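You operate a simulated robot arm through the tools that you are given. There is no shell and no other tool.

You run a simulated robot arm. Do the job below in one go: nothing can be reset, and whatever is moved stays where it is left.

TASK
Put the card's weight on the silver plate, cover it, run the motor a few seconds and switch it off.
Fine: use the cord switch; three seconds are enough; the cover goes on before the motor runs.

It is judged by the outcome, as a careful person would: the job done as asked, and still so three seconds after it is handed in. It fails if anything else is knocked over, pushed out of place, dropped, spilled or broken. A push-on lid holds only when it is set on centred and level and pressed home; a screw cap is set on level and turned clockwise until tight.

THE ROBOT
A 7-joint arm with a two-finger parallel gripper, fixed in place. Base frame: the origin is at the foot of the arm, x ahead of it, y to its left, z up; the work surface is at about z = 0.75. Readings come in m, degrees, newtons and seconds.
With the tool pointing down near the work surface it reaches from about 0.2 to 0.68 m from the base axis. Its first joint turns from -66.0 to 66.0 degrees. Payload 2.4 kg.
The tool frame sits at the grasp point between the pads (the TCP): z along the fingers, y along the line on which they close. The tips reach 0.03 m beyond it. The gripper opens to 0.094 m. The fingers are 0.028 m wide and 0.01 m thick; the gripper's body (0.05 by 0.096 m) begins 0.055 m behind the TCP.
Orientation is told as [roll, pitch, yaw] about the base's x, y, z axes, in that order, counted from this pose: with the fingers straight down and closing along the base's y, the tool's x points along the base's -x, its y along +y and its z along -z.

THE INTERFACE
- The arm moves only by the tool arm_command. Its argument "targets" is a list of rows, each a list of 7 numbers: the shift along the tool's x, y, z in units of 150 mm (1.0 is 150 mm), then the turn, a rotation vector about the tool's x, y, z in units of 90 degrees (1.0 is 90 degrees), then the opening in per cent of the stroke, from 0 (shut) to 100 (fully open). In form: [[tx, ty, tz, rx, ry, rz, gripper], ...]. A call has 1 to 20 rows; each row is the pose to reach, as a shift and turn from the pose commanded when the call began, along the tool's axes at that moment. A call with a number of a shift or a turn outside -1 to 1 is refused whole. Each row takes 0.2 s and may step no farther than 0.05 m and 8.6 degrees from the row before; otherwise, or with a gripper value out of range, the whole call is refused. A pose out of reach is approached as far as the arm can. The call stops where the force on the tool passes 40 N (or 10 N more than at its start, if that is more) or the arm is blocked; 0.2 s more then pass. The fingers move at their own pace (about 0.153 m/s each) and stop on an object; they squeeze with about 30 N. The grip force told is the motor's: it shows also when the fingers shut on nothing. Time passes only in rows, and 0.2 s behind the last, so rows that repeat a pose let the fingers close. It gives the time, the measured TCP pose, the force on the tool (base axes), the opening and the grip force at its end, in the units of the frame above (readings bear some noise), with the torque about the TCP (base axes, N m) and any sound that the robot's microphone picked up.
- Cameras (640 x 400 px; columns grow to the right, rows downward): "scene" is fixed at [0.0366, 0.4743, 1.4393]; the picture's right is [-0.75, -0.66, 0.00], its down [-0.40, 0.45, -0.80] and it looks along [0.53, -0.60, -0.60] (base axes); focal length 257 px, centre (320, 200). "wrist" rides on the gripper at [0.076, 0.014, -0.102] in the tool frame; the picture's right is [-0.18, 0.98, 0.00], its down [-0.75, -0.14, -0.64] and it looks along [-0.63, -0.12, 0.77] (tool axes); focal length 243 px, centre (320, 200). There is no depth. A picture from a camera that has moved, and an enlarged one, comes with that camera's place and axes in the base frame and with its lens.
- capture(camera): a new picture of that camera. The clock stands still meanwhile.
- inspect(camera, box): a new picture of the part [left, top, right, bottom] of that camera's present view, enlarged. The clock stands still meanwhile.
- job_done(): hands the job in; it is judged then, once.

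Places have to be worked out from the pictures, the camera data and where the tool is seen. Open the gripper and draw the arm clear of the work before you hand the job in, unless the task says otherwise.

The tools are called by a JSON object that holds its "api" and its "payload". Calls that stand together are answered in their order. arm_command: Moves the arm, as the interface text tells. Its arguments: {"type":"object","properties":{"targets":{"type":"array","items":{"type":"array","items":{"type":"number"}}}},"required":["targets"]} The other tools are called the same way: capture (camera) takes a picture; inspect (camera, box) takes an enlarged picture of a part of a camera's view; job_done () hands the job in.

At the start:

```text
time: 0.0
ee_pos: [0.3514, 0.0766, 1.279]
tcp_rot: [0.0, 0.1, -0.1]
ft_force: [1.1, 0.9, -0.3]
moment: [-0.03, 0.02, -0.03]
width: 0.094
gripper_force: 0.1
```

scene: 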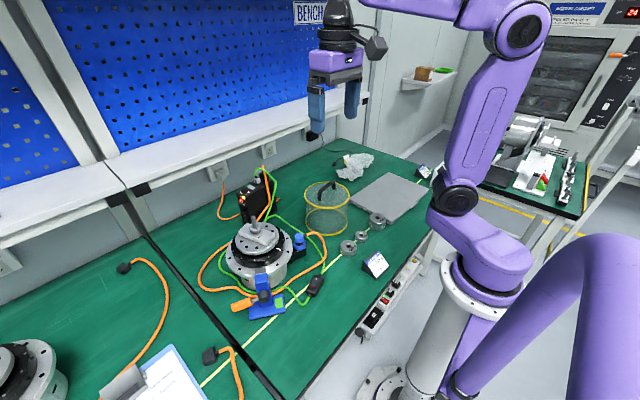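
wrist: 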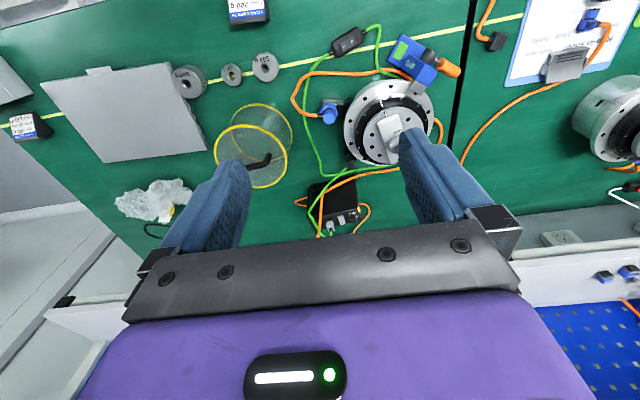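

I'll first look closely at the cards, weights, plate and switch before moving anything.

{"api": "inspect", "payload": {"camera": "scene", "box": [340, 200, 440, 290]}}

{"api": "inspect", "payload": {"camera": "scene", "box": [200, 160, 340, 330]}}

{"api": "inspect", "payload": {"camera": "wrist", "box": [150, 0, 310, 100]}}

{"api": "inspect", "payload": {"camera": "wrist", "box": [290, 20, 470, 240]}}

{"api": "inspect", "payload": {"camera": "wrist", "box": [0, 60, 300, 240]}}

```text
4.44 times, centred on (390, 245) of scene
camera zoom: at [0.0366, 0.4743, 1.4393], right [-0.75, -0.66, 0.0], down [-0.4, 0.45, -0.8], along [0.53, -0.6, -0.6], focal length 1140 px, centre (9, 0)
```

zoom: 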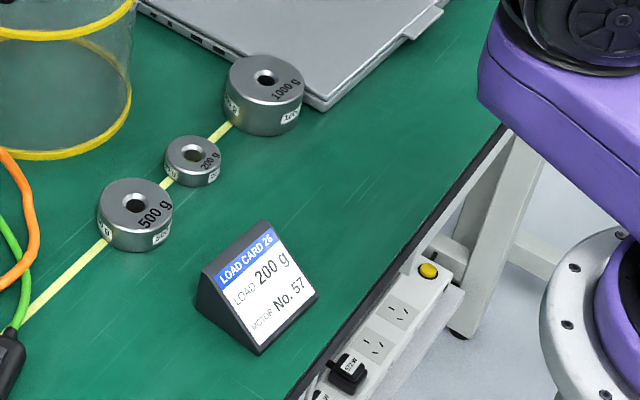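

```text
2.35 times, centred on (270, 245) of scene
camera zoom: at [0.0366, 0.4743, 1.4393], right [-0.75, -0.66, 0.0], down [-0.4, 0.45, -0.8], along [0.53, -0.6, -0.6], focal length 604 px, centre (438, 94)
```

zoom: 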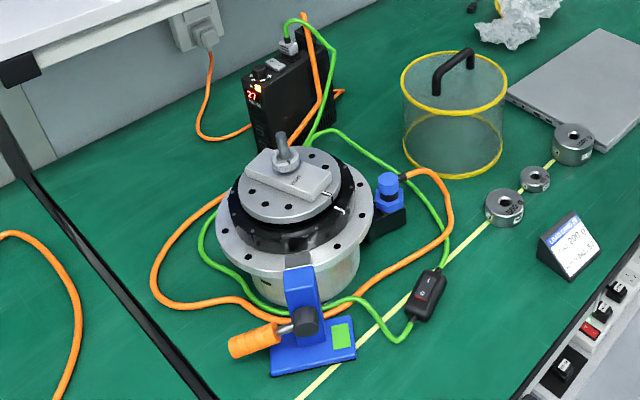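

```text
4.00 times, centred on (230, 50) of wrist
camera zoom: at [0.2743, 0.0915, 1.3808], right [0.18, 0.98, 0.0], down [0.75, -0.14, 0.64], along [0.63, -0.12, -0.77], focal length 970 px, centre (680, 800)
```

zoom: 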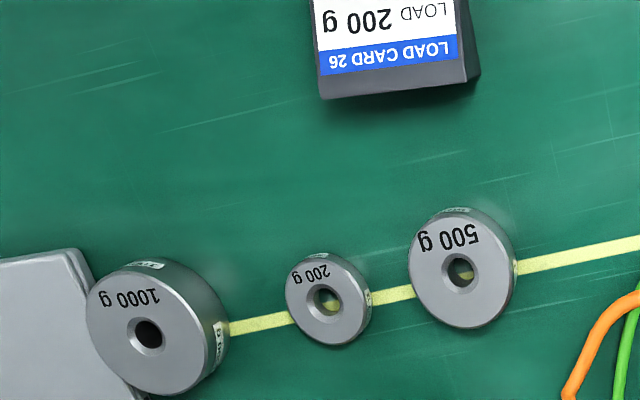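

```text
1.82 times, centred on (380, 130) of wrist
camera zoom: at [0.2743, 0.0915, 1.3808], right [0.18, 0.98, 0.0], down [0.75, -0.14, 0.64], along [0.63, -0.12, -0.77], focal length 441 px, centre (211, 327)
```

zoom: 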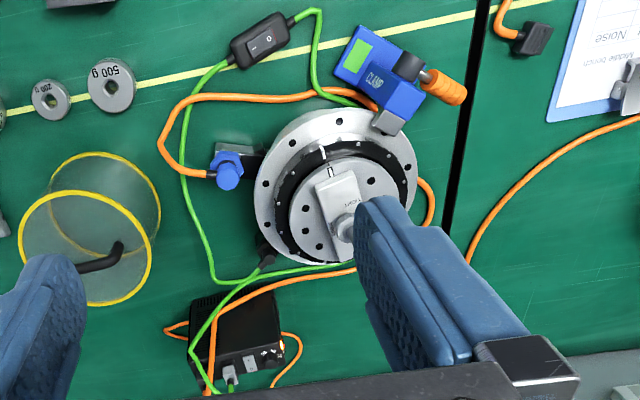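

```text
2.13 times, centred on (150, 150) of wrist
camera zoom: at [0.2743, 0.0915, 1.3808], right [0.18, 0.98, 0.0], down [0.75, -0.14, 0.64], along [0.63, -0.12, -0.77], focal length 518 px, centre (683, 307)
```

zoom: 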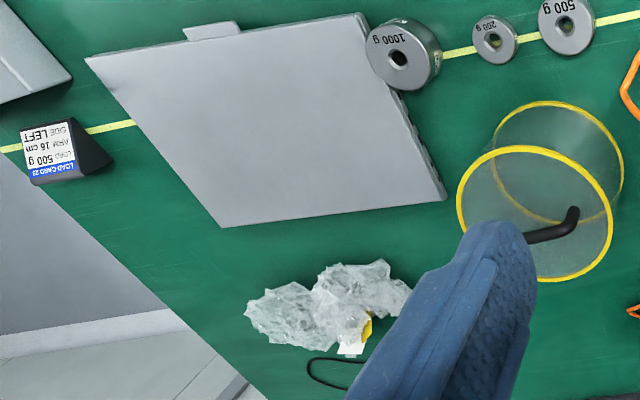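

The near card says load 200 g, motor No. 57; another card says 500 g. I check the motor's markings, the plate, and the other details.

{"api": "inspect", "payload": {"camera": "scene", "box": [225, 210, 305, 260]}}

{"api": "inspect", "payload": {"camera": "scene", "box": [220, 250, 330, 320]}}

{"api": "inspect", "payload": {"camera": "scene", "box": [0, 320, 240, 400]}}

{"api": "inspect", "payload": {"camera": "scene", "box": [230, 165, 280, 225]}}

{"api": "inspect", "payload": {"camera": "scene", "box": [300, 140, 450, 250]}}

{"api": "inspect", "payload": {"camera": "scene", "box": [350, 240, 430, 345]}}

{"api": "inspect", "payload": {"camera": "wrist", "box": [480, 0, 640, 220]}}

{"api": "inspect", "payload": {"camera": "wrist", "box": [340, 70, 440, 170]}}

```text
8.00 times, centred on (265, 235) of scene
camera zoom: at [0.0366, 0.4743, 1.4393], right [-0.75, -0.66, 0.0], down [-0.4, 0.45, -0.8], along [0.53, -0.6, -0.6], focal length 2053 px, centre (760, -80)
```

zoom: 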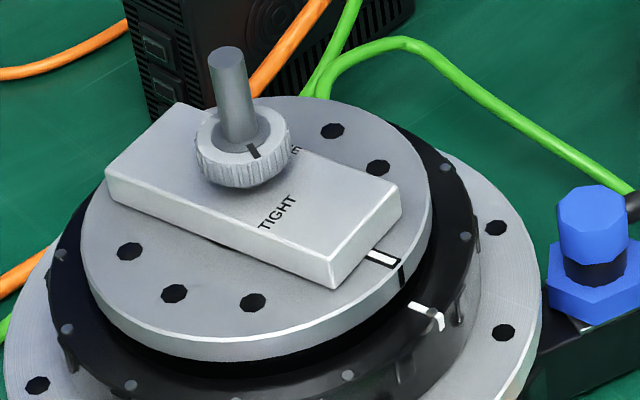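

```text
5.71 times, centred on (275, 285) of scene
camera zoom: at [0.0366, 0.4743, 1.4393], right [-0.75, -0.66, 0.0], down [-0.4, 0.45, -0.8], along [0.53, -0.6, -0.6], focal length 1466 px, centre (577, -286)
```

zoom: 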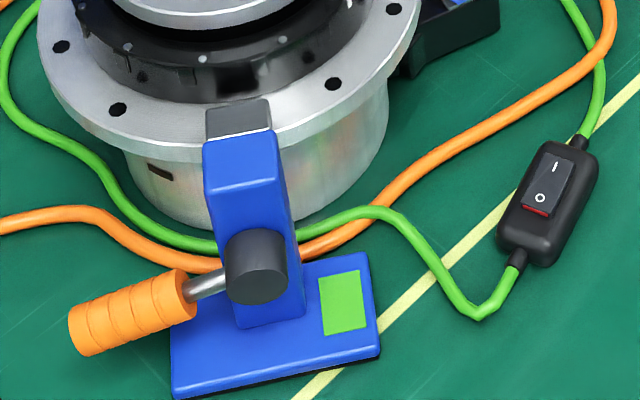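

```text
2.67 times, centred on (120, 360) of scene
camera zoom: at [0.0366, 0.4743, 1.4393], right [-0.75, -0.66, 0.0], down [-0.4, 0.45, -0.8], along [0.53, -0.6, -0.6], focal length 684 px, centre (853, -227)
```

zoom: 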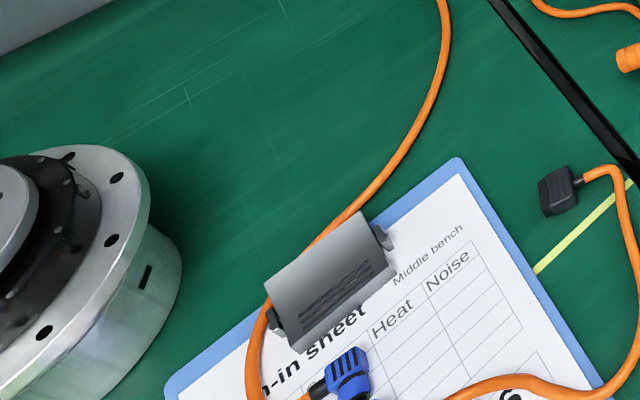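

```text
6.67 times, centred on (255, 195) of scene
camera zoom: at [0.0366, 0.4743, 1.4393], right [-0.75, -0.66, 0.0], down [-0.4, 0.45, -0.8], along [0.53, -0.6, -0.6], focal length 1711 px, centre (753, 233)
```

zoom: 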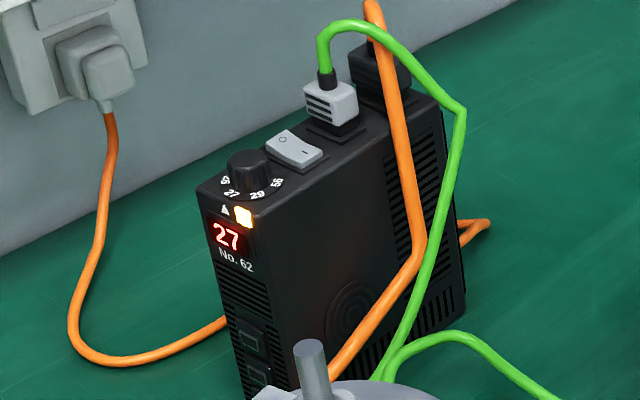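

```text
3.64 times, centred on (375, 195) of scene
camera zoom: at [0.0366, 0.4743, 1.4393], right [-0.75, -0.66, 0.0], down [-0.4, 0.45, -0.8], along [0.53, -0.6, -0.6], focal length 933 px, centre (120, 218)
```

zoom: 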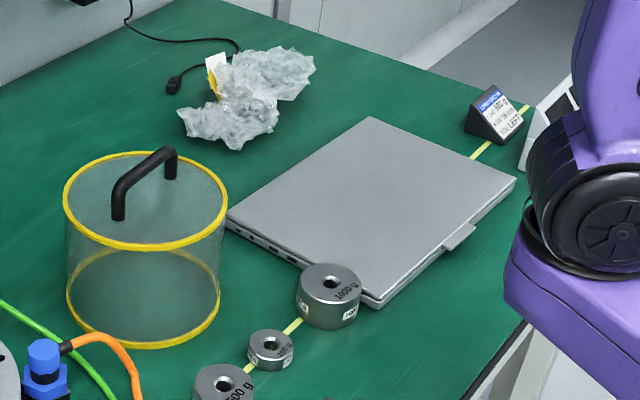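

```text
3.81 times, centred on (390, 292) of scene
camera zoom: at [0.0366, 0.4743, 1.4393], right [-0.75, -0.66, 0.0], down [-0.4, 0.45, -0.8], along [0.53, -0.6, -0.6], focal length 978 px, centre (53, -152)
```

zoom: 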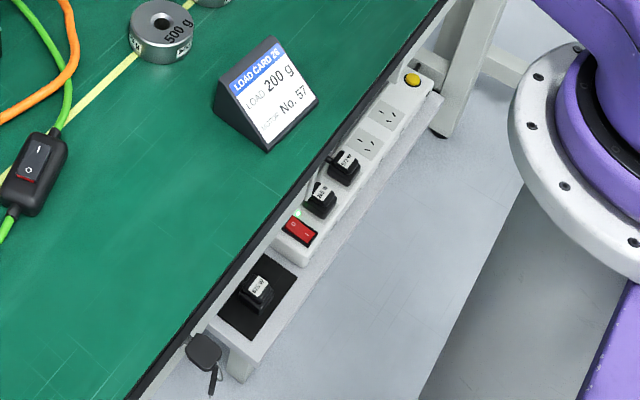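

```text
1.82 times, centred on (560, 110) of wrist
camera zoom: at [0.2743, 0.0915, 1.3808], right [0.18, 0.98, 0.0], down [0.75, -0.14, 0.64], along [0.63, -0.12, -0.77], focal length 441 px, centre (-116, 364)
```

zoom: 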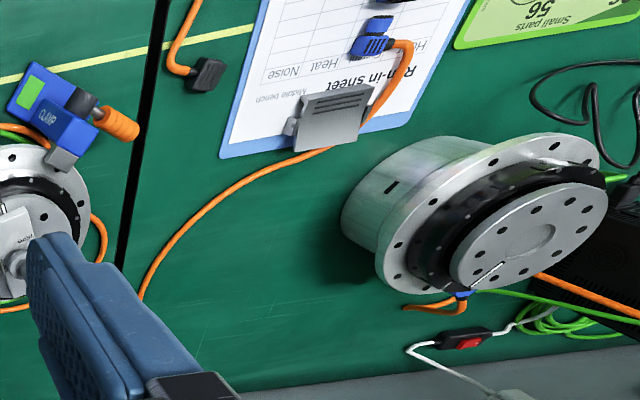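

```text
4.00 times, centred on (390, 120) of wrist
camera zoom: at [0.2743, 0.0915, 1.3808], right [0.18, 0.98, 0.0], down [0.75, -0.14, 0.64], along [0.63, -0.12, -0.77], focal length 970 px, centre (40, 520)
```

zoom: 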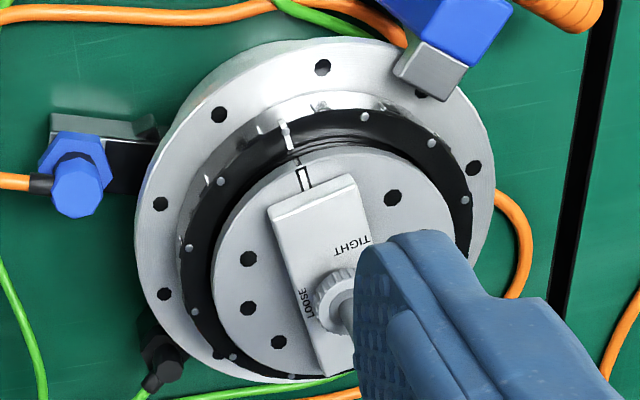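

The motor stands around (0.53, 0.20) with its top near z 0.93; a knurled collar with a post carries TIGHT/LOOSE marks. I move the wrist camera closer to look at it.

{"api": "arm_command", "payload": {"targets": [[-0.08, 0.12, 0.18, 0, 0, 0, 100], [-0.16, 0.24, 0.36, 0, 0, 0, 100], [-0.24, 0.36, 0.54, 0, 0, 0, 100], [-0.32, 0.48, 0.72, 0, 0, 0, 100], [-0.38, 0.58, 0.88, 0, 0, 0, 100]]}}

{"api": "capture", "payload": {"camera": "wrist"}}

{"api": "inspect", "payload": {"camera": "wrist", "box": [220, 80, 420, 205]}}

```text
time: 1.2
ee_pos: [0.4068, 0.1641, 1.1451]
tcp_rot: [0.1, 0.0, 0.0]
ft_force: [0.4, -0.6, -0.4]
moment: [-0.02, -0.03, 0.0]
width: 0.094
gripper_force: 0.0
```

```text
taken
camera wrist: at [0.3315, 0.1785, 1.248], right [0.18, 0.98, 0.0], down [0.75, -0.14, 0.64], along [0.63, -0.12, -0.77], focal length 243 px, centre (320, 200)
```

wrist: 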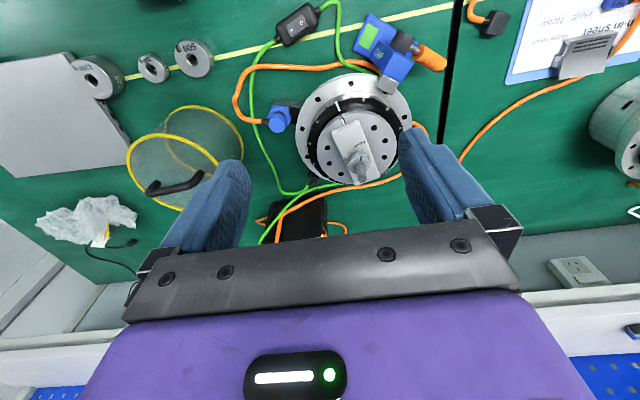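

```text
3.20 times, centred on (320, 142) of wrist
camera zoom: at [0.3315, 0.1785, 1.248], right [0.18, 0.98, 0.0], down [0.75, -0.14, 0.64], along [0.63, -0.12, -0.77], focal length 776 px, centre (320, 384)
```

zoom: 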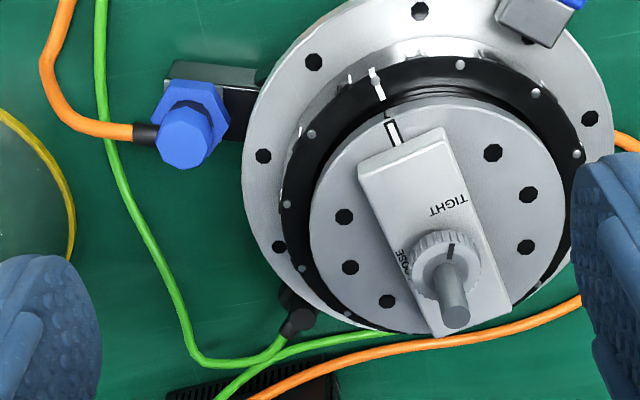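

The collar's mark seems to point at TIGHT. I go lower for a closer look at it and at the flange, clamp and marks.

{"api": "arm_command", "payload": {"targets": [[0, 0, 0.25, 0, 0, 0, 100], [0, 0.05, 0.5, 0, 0, 0, 100], [0, 0.1, 0.7, 0, 0, 0, 100]]}}

{"api": "capture", "payload": {"camera": "wrist"}}

{"api": "inspect", "payload": {"camera": "wrist", "box": [320, 100, 420, 180]}}

{"api": "inspect", "payload": {"camera": "wrist", "box": [240, 0, 480, 150]}}

```text
time: 2.0
ee_pos: [0.4062, 0.1796, 1.0405]
tcp_rot: [-0.1, -0.1, -0.1]
ft_force: [0.6, 0.3, -0.1]
moment: [0.0, 0.0, 0.01]
width: 0.094
gripper_force: 0.0
```

```text
taken
camera wrist: at [0.3302, 0.1942, 1.1426], right [0.18, 0.98, 0.0], down [0.75, -0.14, 0.64], along [0.63, -0.12, -0.77], focal length 243 px, centre (320, 200)
```

wrist: 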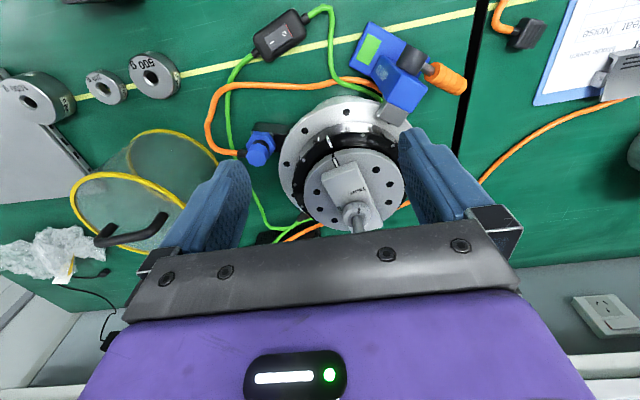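

```text
5.00 times, centred on (370, 140) of wrist
camera zoom: at [0.3302, 0.1942, 1.1426], right [0.18, 0.98, 0.0], down [0.75, -0.14, 0.64], along [0.63, -0.12, -0.77], focal length 1213 px, centre (70, 500)
```

zoom: 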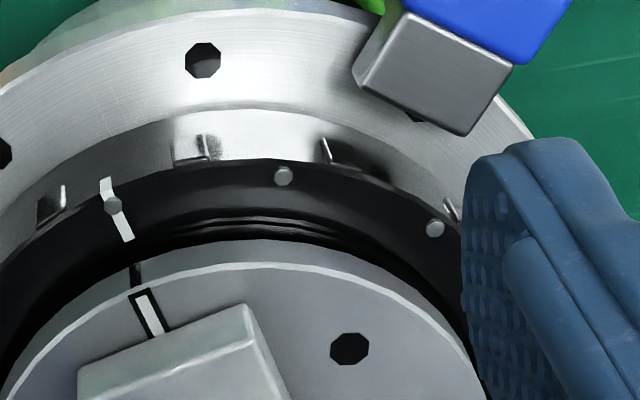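

```text
2.67 times, centred on (360, 75) of wrist
camera zoom: at [0.3302, 0.1942, 1.1426], right [0.18, 0.98, 0.0], down [0.75, -0.14, 0.64], along [0.63, -0.12, -0.77], focal length 647 px, centre (213, 533)
```

zoom: 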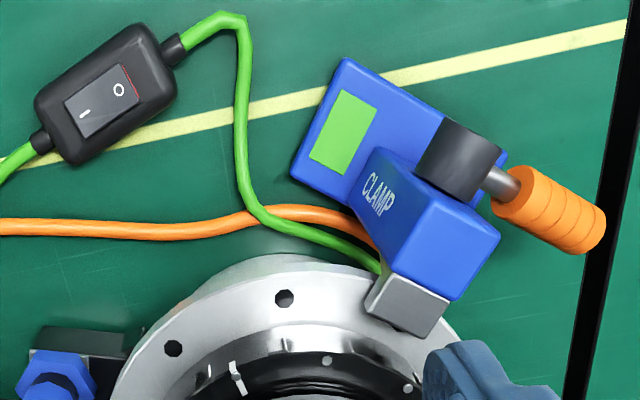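

The clamp grips the flange rim and shows green. Now a look at the knob itself.

{"api": "inspect", "payload": {"camera": "wrist", "box": [310, 155, 410, 235]}}

{"api": "inspect", "payload": {"camera": "wrist", "box": [50, 110, 250, 260]}}

{"api": "inspect", "payload": {"camera": "wrist", "box": [0, 40, 200, 140]}}

{"api": "inspect", "payload": {"camera": "wrist", "box": [240, 80, 440, 240]}}

{"api": "inspect", "payload": {"camera": "scene", "box": [200, 190, 340, 330]}}

```text
5.00 times, centred on (360, 195) of wrist
camera zoom: at [0.3302, 0.1942, 1.1426], right [0.18, 0.98, 0.0], down [0.75, -0.14, 0.64], along [0.63, -0.12, -0.77], focal length 1213 px, centre (120, 225)
```

zoom: 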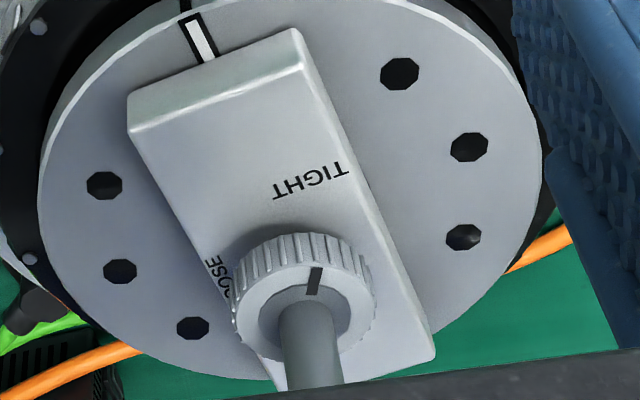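

```text
2.67 times, centred on (150, 185) of wrist
camera zoom: at [0.3302, 0.1942, 1.1426], right [0.18, 0.98, 0.0], down [0.75, -0.14, 0.64], along [0.63, -0.12, -0.77], focal length 647 px, centre (773, 240)
```

zoom: 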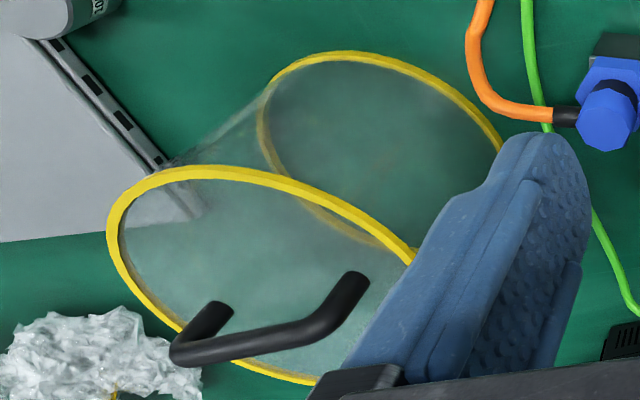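

```text
3.20 times, centred on (100, 90) of wrist
camera zoom: at [0.3302, 0.1942, 1.1426], right [0.18, 0.98, 0.0], down [0.75, -0.14, 0.64], along [0.63, -0.12, -0.77], focal length 776 px, centre (1024, 552)
```

zoom: 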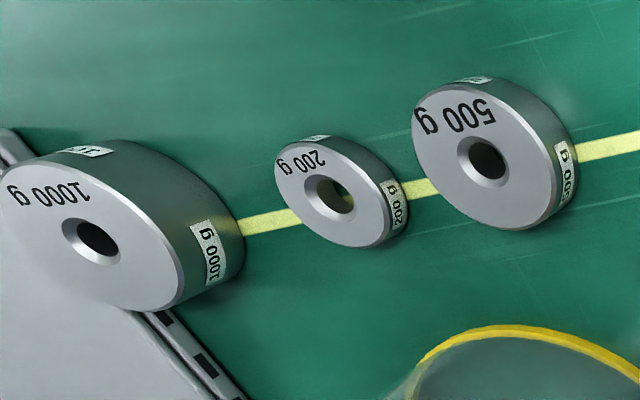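

```text
2.50 times, centred on (340, 160) of wrist
camera zoom: at [0.3302, 0.1942, 1.1426], right [0.18, 0.98, 0.0], down [0.75, -0.14, 0.64], along [0.63, -0.12, -0.77], focal length 606 px, centre (270, 300)
```

zoom: 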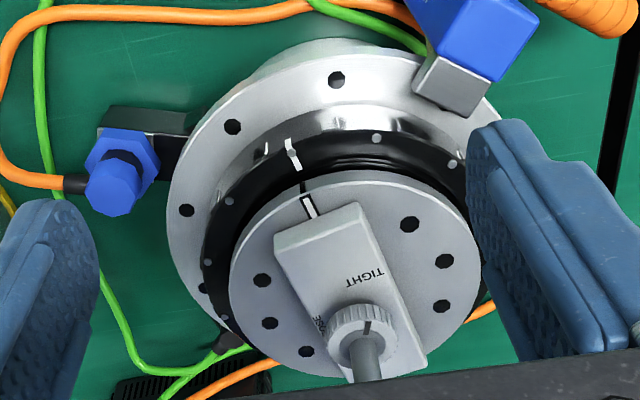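

```text
2.86 times, centred on (270, 260) of scene
camera zoom: at [0.0366, 0.4743, 1.4393], right [-0.75, -0.66, 0.0], down [-0.4, 0.45, -0.8], along [0.53, -0.6, -0.6], focal length 733 px, centre (463, 29)
```

zoom: 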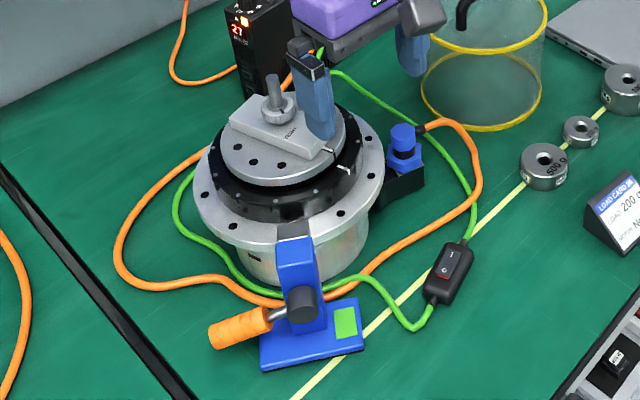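

The knob's mark points at TIGHT, so the post block is already locked. I check the driver box's dial numbers against the card.

{"api": "inspect", "payload": {"camera": "scene", "box": [236, 180, 264, 206]}}

{"api": "inspect", "payload": {"camera": "scene", "box": [358, 245, 398, 280]}}

{"api": "inspect", "payload": {"camera": "scene", "box": [225, 240, 300, 290]}}

{"api": "inspect", "payload": {"camera": "scene", "box": [300, 265, 330, 305]}}

```text
15.38 times, centred on (250, 193) of scene
camera zoom: at [0.0366, 0.4743, 1.4393], right [-0.75, -0.66, 0.0], down [-0.4, 0.45, -0.8], along [0.53, -0.6, -0.6], focal length 3948 px, centre (1397, 308)
```

zoom: 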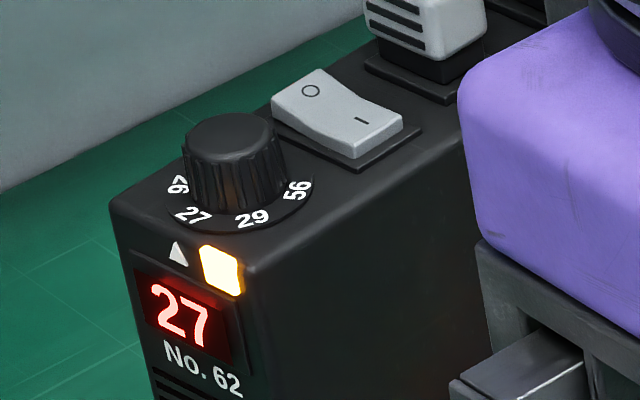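

```text
11.43 times, centred on (378, 262) of scene
camera zoom: at [0.0366, 0.4743, 1.4393], right [-0.75, -0.66, 0.0], down [-0.4, 0.45, -0.8], along [0.53, -0.6, -0.6], focal length 2932 px, centre (-343, -514)
```

zoom: 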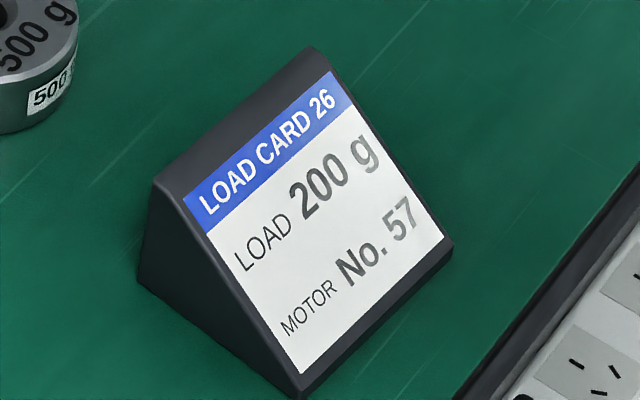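

```text
8.00 times, centred on (262, 265) of scene
camera zoom: at [0.0366, 0.4743, 1.4393], right [-0.75, -0.66, 0.0], down [-0.4, 0.45, -0.8], along [0.53, -0.6, -0.6], focal length 2053 px, centre (780, -320)
```

zoom: 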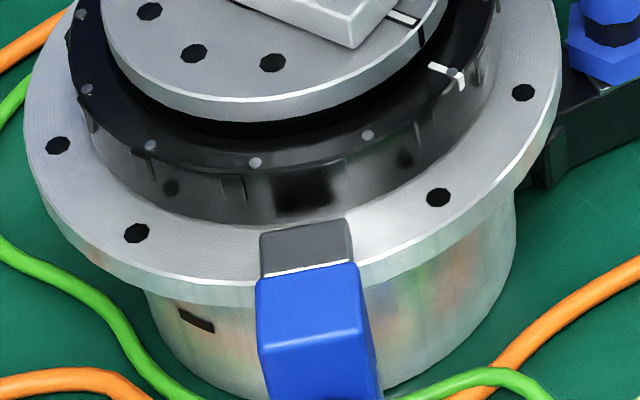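

```text
10.00 times, centred on (315, 285) of scene
camera zoom: at [0.0366, 0.4743, 1.4393], right [-0.75, -0.66, 0.0], down [-0.4, 0.45, -0.8], along [0.53, -0.6, -0.6], focal length 2566 px, centre (370, -650)
```

zoom: 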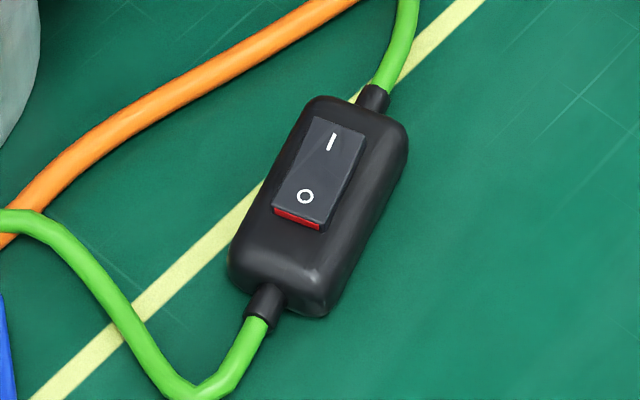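

The cord switch's rocker position is hard to read (red shows at its O end), so I'll view it from closer before touching it.

{"api": "arm_command", "payload": {"targets": [[0.25, -0.04, 0.1, 0, 0, 0, 100], [0.5, -0.08, 0.25, 0, 0, 0, 100], [0.7, -0.12, 0.45, 0, 0, 0, 100], [0.85, -0.15, 0.65, 0, 0, 0, 100], [1.0, -0.18, 0.8, 0, 0, 0, 100]]}}

{"api": "capture", "payload": {"camera": "wrist"}}

{"api": "inspect", "payload": {"camera": "wrist", "box": [260, 150, 380, 225]}}

```text
time: 3.2
ee_pos: [0.2571, 0.1519, 0.9194]
tcp_rot: [0.1, 0.0, -0.2]
ft_force: [-0.8, -1.0, 0.6]
moment: [0.01, 0.0, -0.01]
width: 0.0941
gripper_force: 0.0
```

```text
taken
camera wrist: at [0.1807, 0.1659, 1.023], right [0.19, 0.98, 0.0], down [0.75, -0.14, 0.64], along [0.63, -0.12, -0.77], focal length 243 px, centre (320, 200)
```

wrist: 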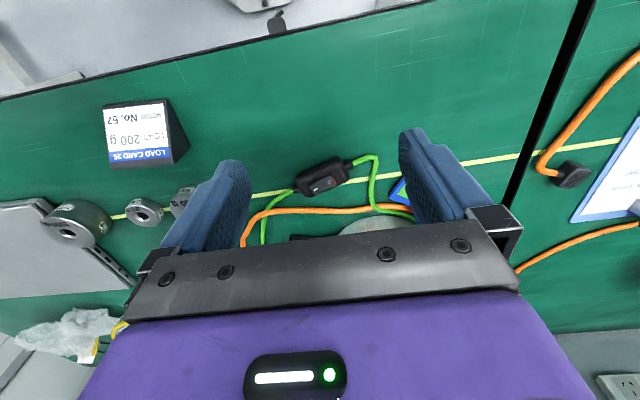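

```text
5.33 times, centred on (320, 188) of wrist
camera zoom: at [0.1807, 0.1659, 1.023], right [0.19, 0.98, 0.0], down [0.75, -0.14, 0.64], along [0.63, -0.12, -0.77], focal length 1294 px, centre (320, 267)
```

zoom: 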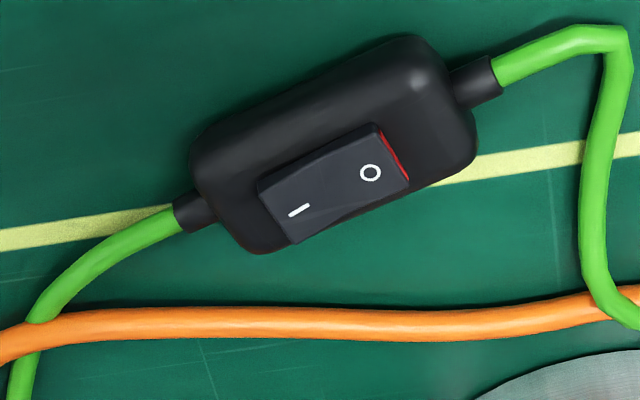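

I zoom further into the rocker to read its tilt.

{"api": "inspect", "payload": {"camera": "wrist", "box": [300, 165, 348, 197]}}

{"api": "inspect", "payload": {"camera": "scene", "box": [306, 272, 324, 290]}}

{"api": "inspect", "payload": {"camera": "scene", "box": [200, 160, 290, 270]}}

{"api": "inspect", "payload": {"camera": "scene", "box": [360, 290, 400, 330]}}

```text
12.50 times, centred on (324, 181) of wrist
camera zoom: at [0.1807, 0.1659, 1.023], right [0.19, 0.98, 0.0], down [0.75, -0.14, 0.64], along [0.63, -0.12, -0.77], focal length 3033 px, centre (270, 438)
```

zoom: 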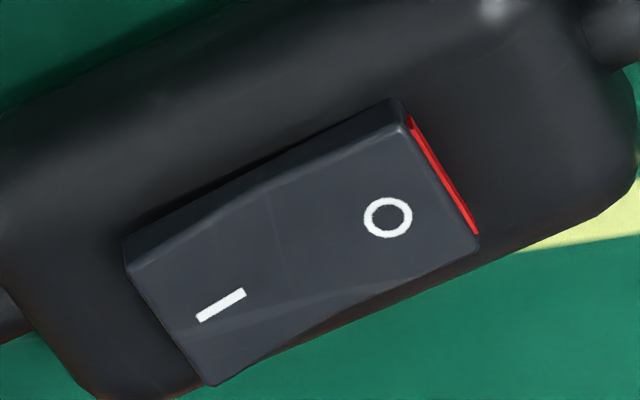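

```text
16.00 times, centred on (315, 281) of scene
camera zoom: at [0.0366, 0.4743, 1.4393], right [-0.75, -0.66, 0.0], down [-0.4, 0.45, -0.8], along [0.53, -0.6, -0.6], focal length 4106 px, centre (400, -1096)
```

zoom: 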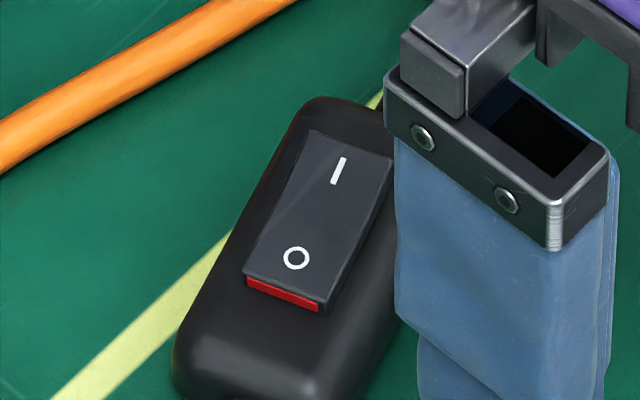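

```text
3.64 times, centred on (245, 215) of scene
camera zoom: at [0.0366, 0.4743, 1.4393], right [-0.75, -0.66, 0.0], down [-0.4, 0.45, -0.8], along [0.53, -0.6, -0.6], focal length 933 px, centre (593, 146)
```

zoom: 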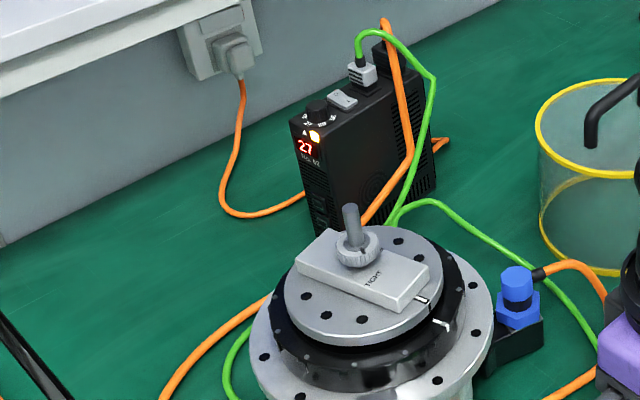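

```text
10.00 times, centred on (380, 310) of scene
camera zoom: at [0.0366, 0.4743, 1.4393], right [-0.75, -0.66, 0.0], down [-0.4, 0.45, -0.8], along [0.53, -0.6, -0.6], focal length 2566 px, centre (-280, -900)
```

zoom: 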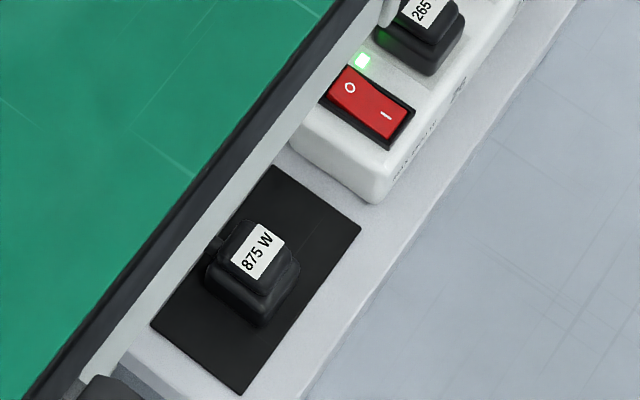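

The rocker's state remains ambiguous; the sound will tell later. Next I go to the 200 g weight, judged near (0.37, -0.136).

{"api": "arm_command", "payload": {"targets": [[-0.12, -0.25, 0, 0, 0, 0, 100], [-0.24, -0.5, 0, 0, 0, 0, 100], [-0.36, -0.75, 0, 0, 0, 0, 100], [-0.45, -1.0, 0, 0, 0, 0, 100]]}}

{"api": "arm_command", "payload": {"targets": [[0, -0.25, 0, 0, 0, 0, 100], [0, -0.5, 0, 0, 0, 0, 100], [0, -0.75, 0, 0, 0, 0, 100], [0, -0.92, 0, 0, 0, 0, 100]]}}

{"api": "capture", "payload": {"camera": "wrist"}}

{"api": "inspect", "payload": {"camera": "wrist", "box": [240, 80, 400, 200]}}

{"api": "capture", "payload": {"camera": "scene"}}

```text
time: 4.2
ee_pos: [0.3255, 0.0007, 0.9221]
tcp_rot: [0.1, 0.0, 0.0]
ft_force: [-0.9, -0.2, 0.7]
moment: [-0.02, 0.02, 0.02]
width: 0.0942
gripper_force: 0.1
```

```text
time: 5.2
ee_pos: [0.3251, -0.1356, 0.922]
tcp_rot: [0.0, 0.0, 0.0]
ft_force: [-0.2, -0.3, 0.5]
moment: [0.0, -0.03, -0.01]
width: 0.0939
gripper_force: 0.1
```

```text
taken
camera wrist: at [0.2494, -0.1219, 1.024], right [0.18, 0.98, 0.0], down [0.75, -0.14, 0.64], along [0.63, -0.12, -0.77], focal length 243 px, centre (320, 200)
```

wrist: 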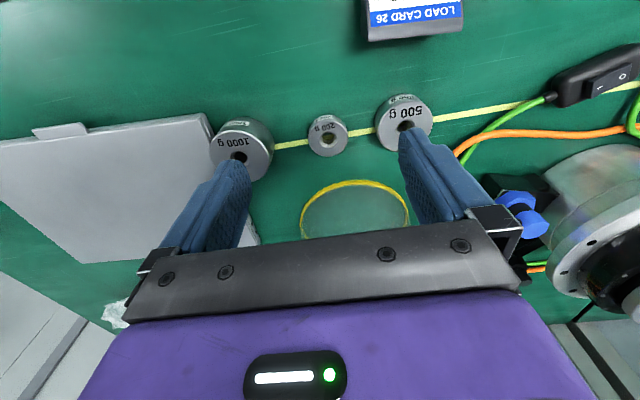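

```text
3.33 times, centred on (320, 140) of wrist
camera zoom: at [0.2494, -0.1219, 1.024], right [0.18, 0.98, 0.0], down [0.75, -0.14, 0.64], along [0.63, -0.12, -0.77], focal length 809 px, centre (320, 400)
```

zoom: 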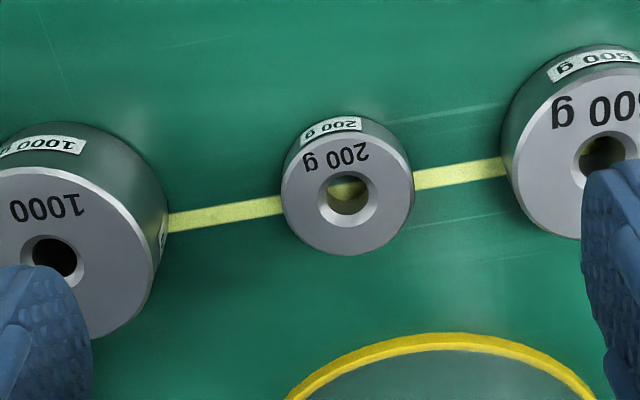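

```text
taken
```

scene: 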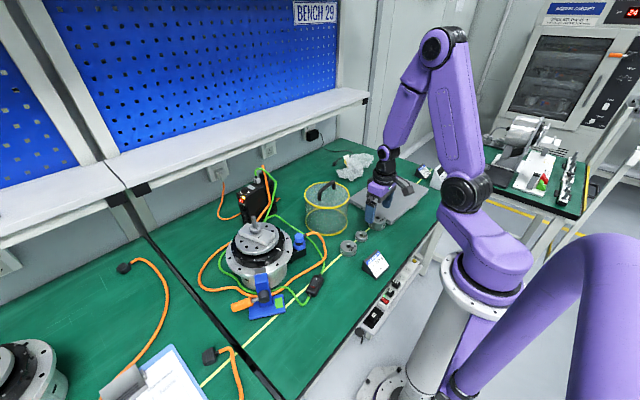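

The 200 g weight's top centre works out at (0.373, -0.136). I move over it and lower part way with the fingers narrowed to clear its neighbours.

{"api": "arm_command", "payload": {"targets": [[-0.16, 0, 0.1, 0, 0, 0, 75], [-0.32, -0.003, 0.2, 0, 0, 0, 70], [-0.32, -0.003, 0.4, 0, 0, 0, 70], [-0.32, -0.003, 0.6, 0, 0, 0, 70]]}}

{"api": "inspect", "payload": {"camera": "wrist", "box": [220, 110, 420, 235]}}

{"api": "inspect", "payload": {"camera": "scene", "box": [310, 180, 430, 270]}}

```text
time: 6.2
ee_pos: [0.3733, -0.1342, 0.8309]
tcp_rot: [0.0, 0.0, -0.1]
ft_force: [-1.3, -0.9, -0.2]
moment: [0.02, 0.0, 0.01]
width: 0.0659
gripper_force: 0.1
```

```text
3.20 times, centred on (320, 172) of wrist
camera zoom: at [0.2964, -0.1212, 0.9332], right [0.18, 0.98, 0.0], down [0.75, -0.14, 0.64], along [0.63, -0.12, -0.77], focal length 776 px, centre (320, 288)
```

zoom: 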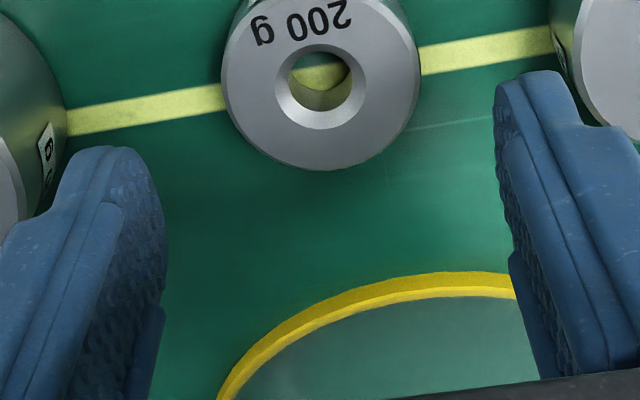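

```text
4.44 times, centred on (370, 225) of scene
camera zoom: at [0.0366, 0.4743, 1.4393], right [-0.75, -0.66, 0.0], down [-0.4, 0.45, -0.8], along [0.53, -0.6, -0.6], focal length 1140 px, centre (98, 89)
```

zoom: 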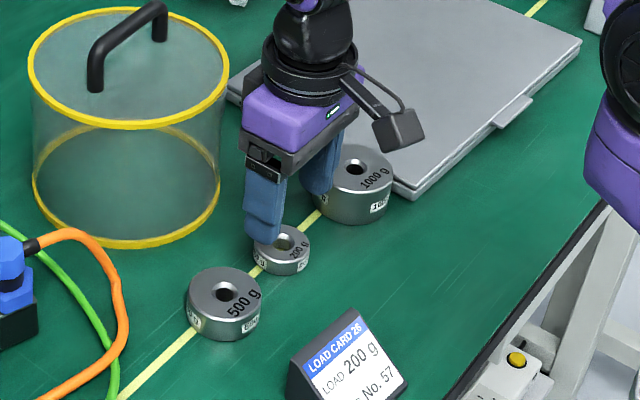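

Aligned well with the weight at (0.373, -0.1356). I go down so the tips sit just above the table and close on it.

{"api": "arm_command", "payload": {"targets": [[0, -0.008, 0.16, 0, 0, 0, 70], [0, -0.008, 0.305, 0, 0, 0, 70], [0, -0.008, 0.305, 0, 0, 0, 0], [0, -0.008, 0.305, 0, 0, 0, 0], [0, -0.008, 0.305, 0, 0, 0, 0]]}}

{"api": "capture", "payload": {"camera": "wrist"}}

```text
time: 7.4
ee_pos: [0.372, -0.136, 0.7844]
tcp_rot: [0.0, 0.1, 0.0]
ft_force: [-2.0, 5.2, 5.0]
moment: [0.24, 0.22, -0.12]
width: 0.0449
gripper_force: 29.7
```

```text
taken
camera wrist: at [0.2964, -0.1225, 0.8879], right [0.18, 0.98, 0.0], down [0.75, -0.14, 0.64], along [0.63, -0.12, -0.77], focal length 243 px, centre (320, 200)
```

wrist: 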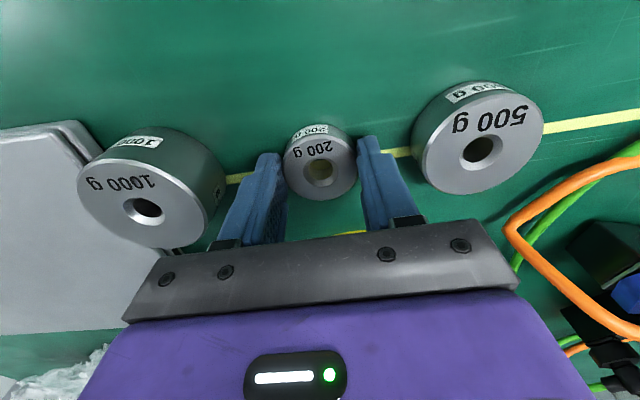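

The 200 g weight is held (width 44.9 mm). I lift it straight up and check it in the grip.

{"api": "arm_command", "payload": {"targets": [[0, 0, -0.1, 0, 0, 0, 0], [0, 0, -0.3, 0, 0, 0, 0], [0, 0, -0.6, 0, 0, 0, 0], [0, 0, -0.9, 0, 0, 0, 0], [0, 0, -1.0, 0, 0, 0, 0]]}}

{"api": "inspect", "payload": {"camera": "wrist", "box": [240, 110, 400, 230]}}

{"api": "inspect", "payload": {"camera": "scene", "box": [310, 130, 430, 270]}}

```text
time: 8.6
ee_pos: [0.3726, -0.138, 0.935]
tcp_rot: [0.1, 0.0, 0.0]
ft_force: [0.4, 0.6, -1.1]
moment: [-0.03, 0.02, -0.02]
width: 0.0452
gripper_force: 29.8
```

```text
3.33 times, centred on (320, 170) of wrist
camera zoom: at [0.2961, -0.1237, 1.0385], right [0.18, 0.98, 0.0], down [0.75, -0.14, 0.64], along [0.63, -0.12, -0.77], focal length 809 px, centre (320, 300)
```

zoom: 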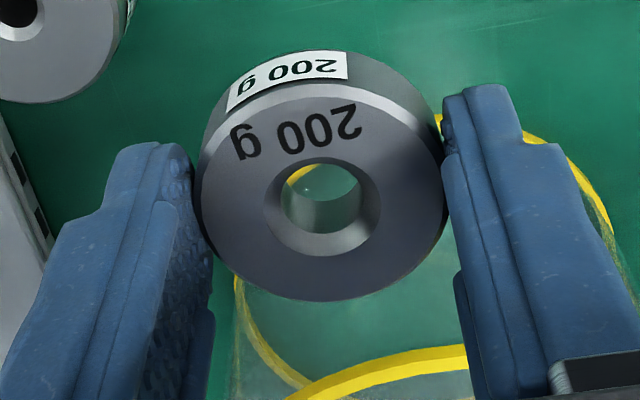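

```text
2.86 times, centred on (370, 200) of scene
camera zoom: at [0.0366, 0.4743, 1.4393], right [-0.75, -0.66, 0.0], down [-0.4, 0.45, -0.8], along [0.53, -0.6, -0.6], focal length 733 px, centre (177, 200)
```

zoom: 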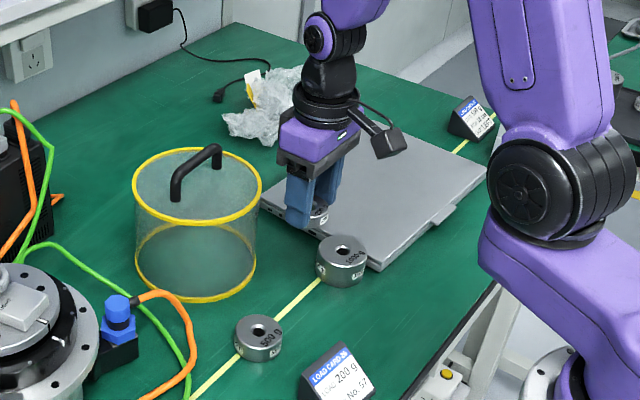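

The weight is level and centred in the grip, its bottom about 34 mm below the TCP. I estimate the post at (0.517, 0.200), knob top z≈0.95, post top z≈0.99, and carry the weight high towards it.

{"api": "arm_command", "payload": {"targets": [[0, 0, -0.25, 0, 0, 0, 0], [0, 0, -0.5, 0, 0, 0, 0], [-0.05, 0.2, -0.7, 0, 0, 0, 0], [-0.15, 0.45, -0.83, 0, 0, 0, 0], [-0.3, 0.7, -0.88, 0, 0, 0, 0], [-0.45, 0.97, -0.88, 0, 0, 0, 0]]}}

{"api": "arm_command", "payload": {"targets": [[-0.1, 0.25, 0, 0, 0, 0, 0], [-0.2, 0.55, 0, 0, 0, 0, 0], [-0.3, 0.8, 0, 0, 0, 0, 0], [-0.38, 1.0, 0, 0, 0, 0, 0]]}}

{"api": "capture", "payload": {"camera": "wrist"}}

{"api": "inspect", "payload": {"camera": "scene", "box": [200, 130, 340, 260]}}

```text
time: 10.0
ee_pos: [0.4396, 0.0083, 1.0673]
tcp_rot: [0.0, 0.0, 0.1]
ft_force: [-0.2, 0.2, -1.2]
moment: [0.02, -0.01, -0.06]
width: 0.045
gripper_force: 30.5
```

```text
time: 11.0
ee_pos: [0.4982, 0.1596, 1.0662]
tcp_rot: [0.0, 0.0, 0.0]
ft_force: [-0.6, 1.1, -2.5]
moment: [-0.04, 0.01, 0.02]
width: 0.045
gripper_force: 30.2
```

```text
taken
camera wrist: at [0.4218, 0.1731, 1.1701], right [0.18, 0.98, 0.0], down [0.75, -0.14, 0.64], along [0.63, -0.12, -0.77], focal length 243 px, centre (320, 200)
```

wrist: 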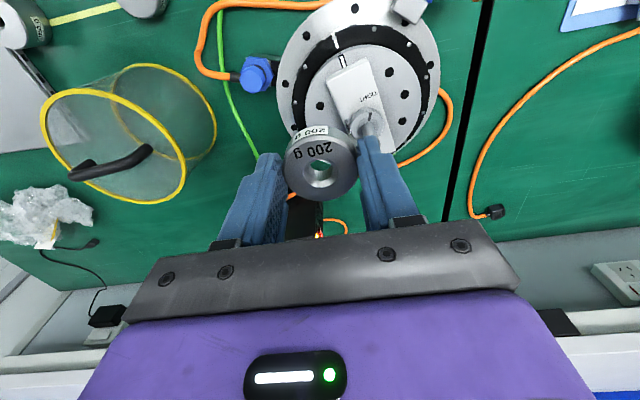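

```text
3.08 times, centred on (270, 195) of scene
camera zoom: at [0.0366, 0.4743, 1.4393], right [-0.75, -0.66, 0.0], down [-0.4, 0.45, -0.8], along [0.53, -0.6, -0.6], focal length 790 px, centre (474, 215)
```

zoom: 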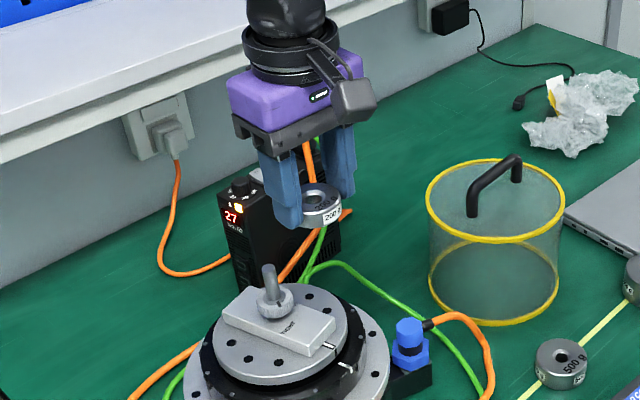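

I zoom on the post from here for a better fix.

{"api": "inspect", "payload": {"camera": "wrist", "box": [280, 60, 440, 180]}}

{"api": "inspect", "payload": {"camera": "scene", "box": [235, 165, 285, 205]}}

{"api": "inspect", "payload": {"camera": "scene", "box": [235, 205, 285, 245]}}

```text
3.33 times, centred on (360, 120) of wrist
camera zoom: at [0.4218, 0.1731, 1.1701], right [0.18, 0.98, 0.0], down [0.75, -0.14, 0.64], along [0.63, -0.12, -0.77], focal length 809 px, centre (187, 467)
```

zoom: 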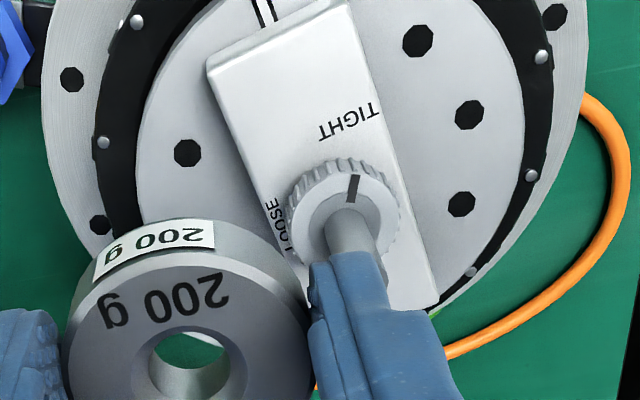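

```text
10.00 times, centred on (260, 185) of scene
camera zoom: at [0.0366, 0.4743, 1.4393], right [-0.75, -0.66, 0.0], down [-0.4, 0.45, -0.8], along [0.53, -0.6, -0.6], focal length 2566 px, centre (920, 350)
```

zoom: 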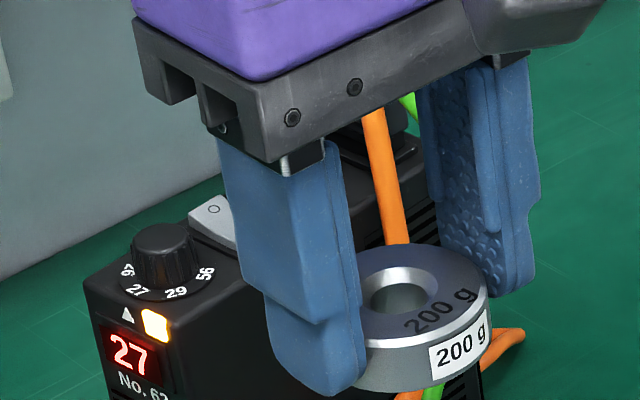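

```text
10.00 times, centred on (260, 225) of scene
camera zoom: at [0.0366, 0.4743, 1.4393], right [-0.75, -0.66, 0.0], down [-0.4, 0.45, -0.8], along [0.53, -0.6, -0.6], focal length 2566 px, centre (920, -50)
```

zoom: 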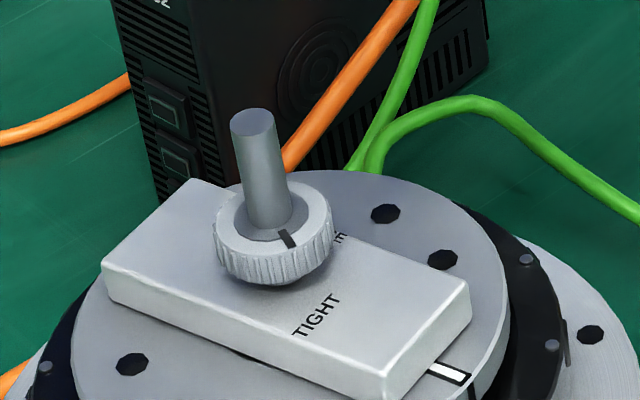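

The two cameras put the post at about (0.517, 0.2005). I move the weight over it, just above the post's top, and check alignment.

{"api": "arm_command", "payload": {"targets": [[-0.06, 0.14, 0, 0, 0, 0, 0], [-0.125, 0.273, 0, 0, 0, 0, 0], [-0.125, 0.273, 0.1, 0, 0, 0, 0], [-0.125, 0.273, 0.18, 0, 0, 0, 0]]}}

{"api": "inspect", "payload": {"camera": "wrist", "box": [270, 120, 370, 200]}}

{"api": "inspect", "payload": {"camera": "scene", "box": [230, 190, 280, 230]}}

```text
time: 12.0
ee_pos: [0.5171, 0.1992, 1.04]
tcp_rot: [0.0, 0.0, 0.0]
ft_force: [-0.1, 0.7, -2.6]
moment: [-0.03, -0.03, 0.0]
width: 0.0452
gripper_force: 29.9
```

```text
5.00 times, centred on (320, 160) of wrist
camera zoom: at [0.4406, 0.2134, 1.1426], right [0.18, 0.98, 0.0], down [0.75, -0.14, 0.64], along [0.63, -0.12, -0.77], focal length 1213 px, centre (320, 400)
```

zoom: 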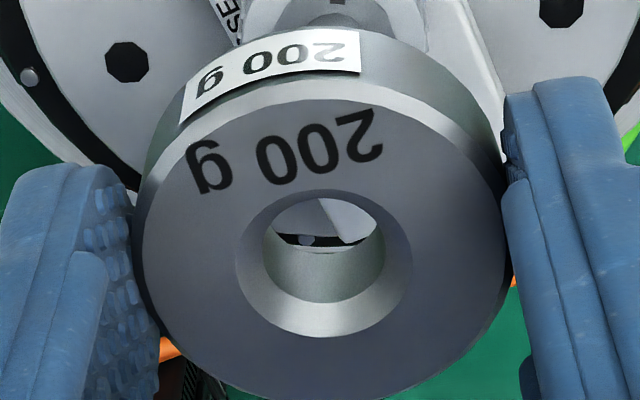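

```text
10.00 times, centred on (255, 210) of scene
camera zoom: at [0.0366, 0.4743, 1.4393], right [-0.75, -0.66, 0.0], down [-0.4, 0.45, -0.8], along [0.53, -0.6, -0.6], focal length 2566 px, centre (970, 100)
```

zoom: 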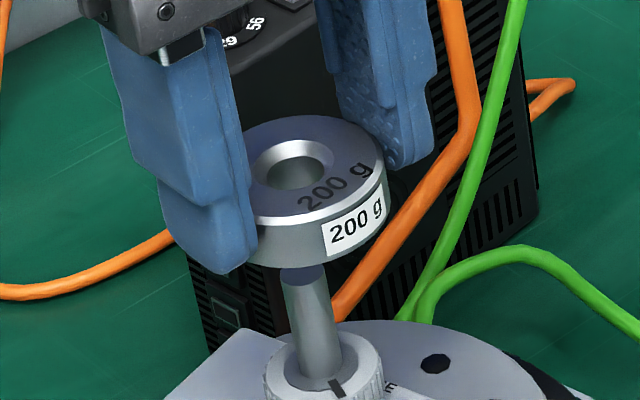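

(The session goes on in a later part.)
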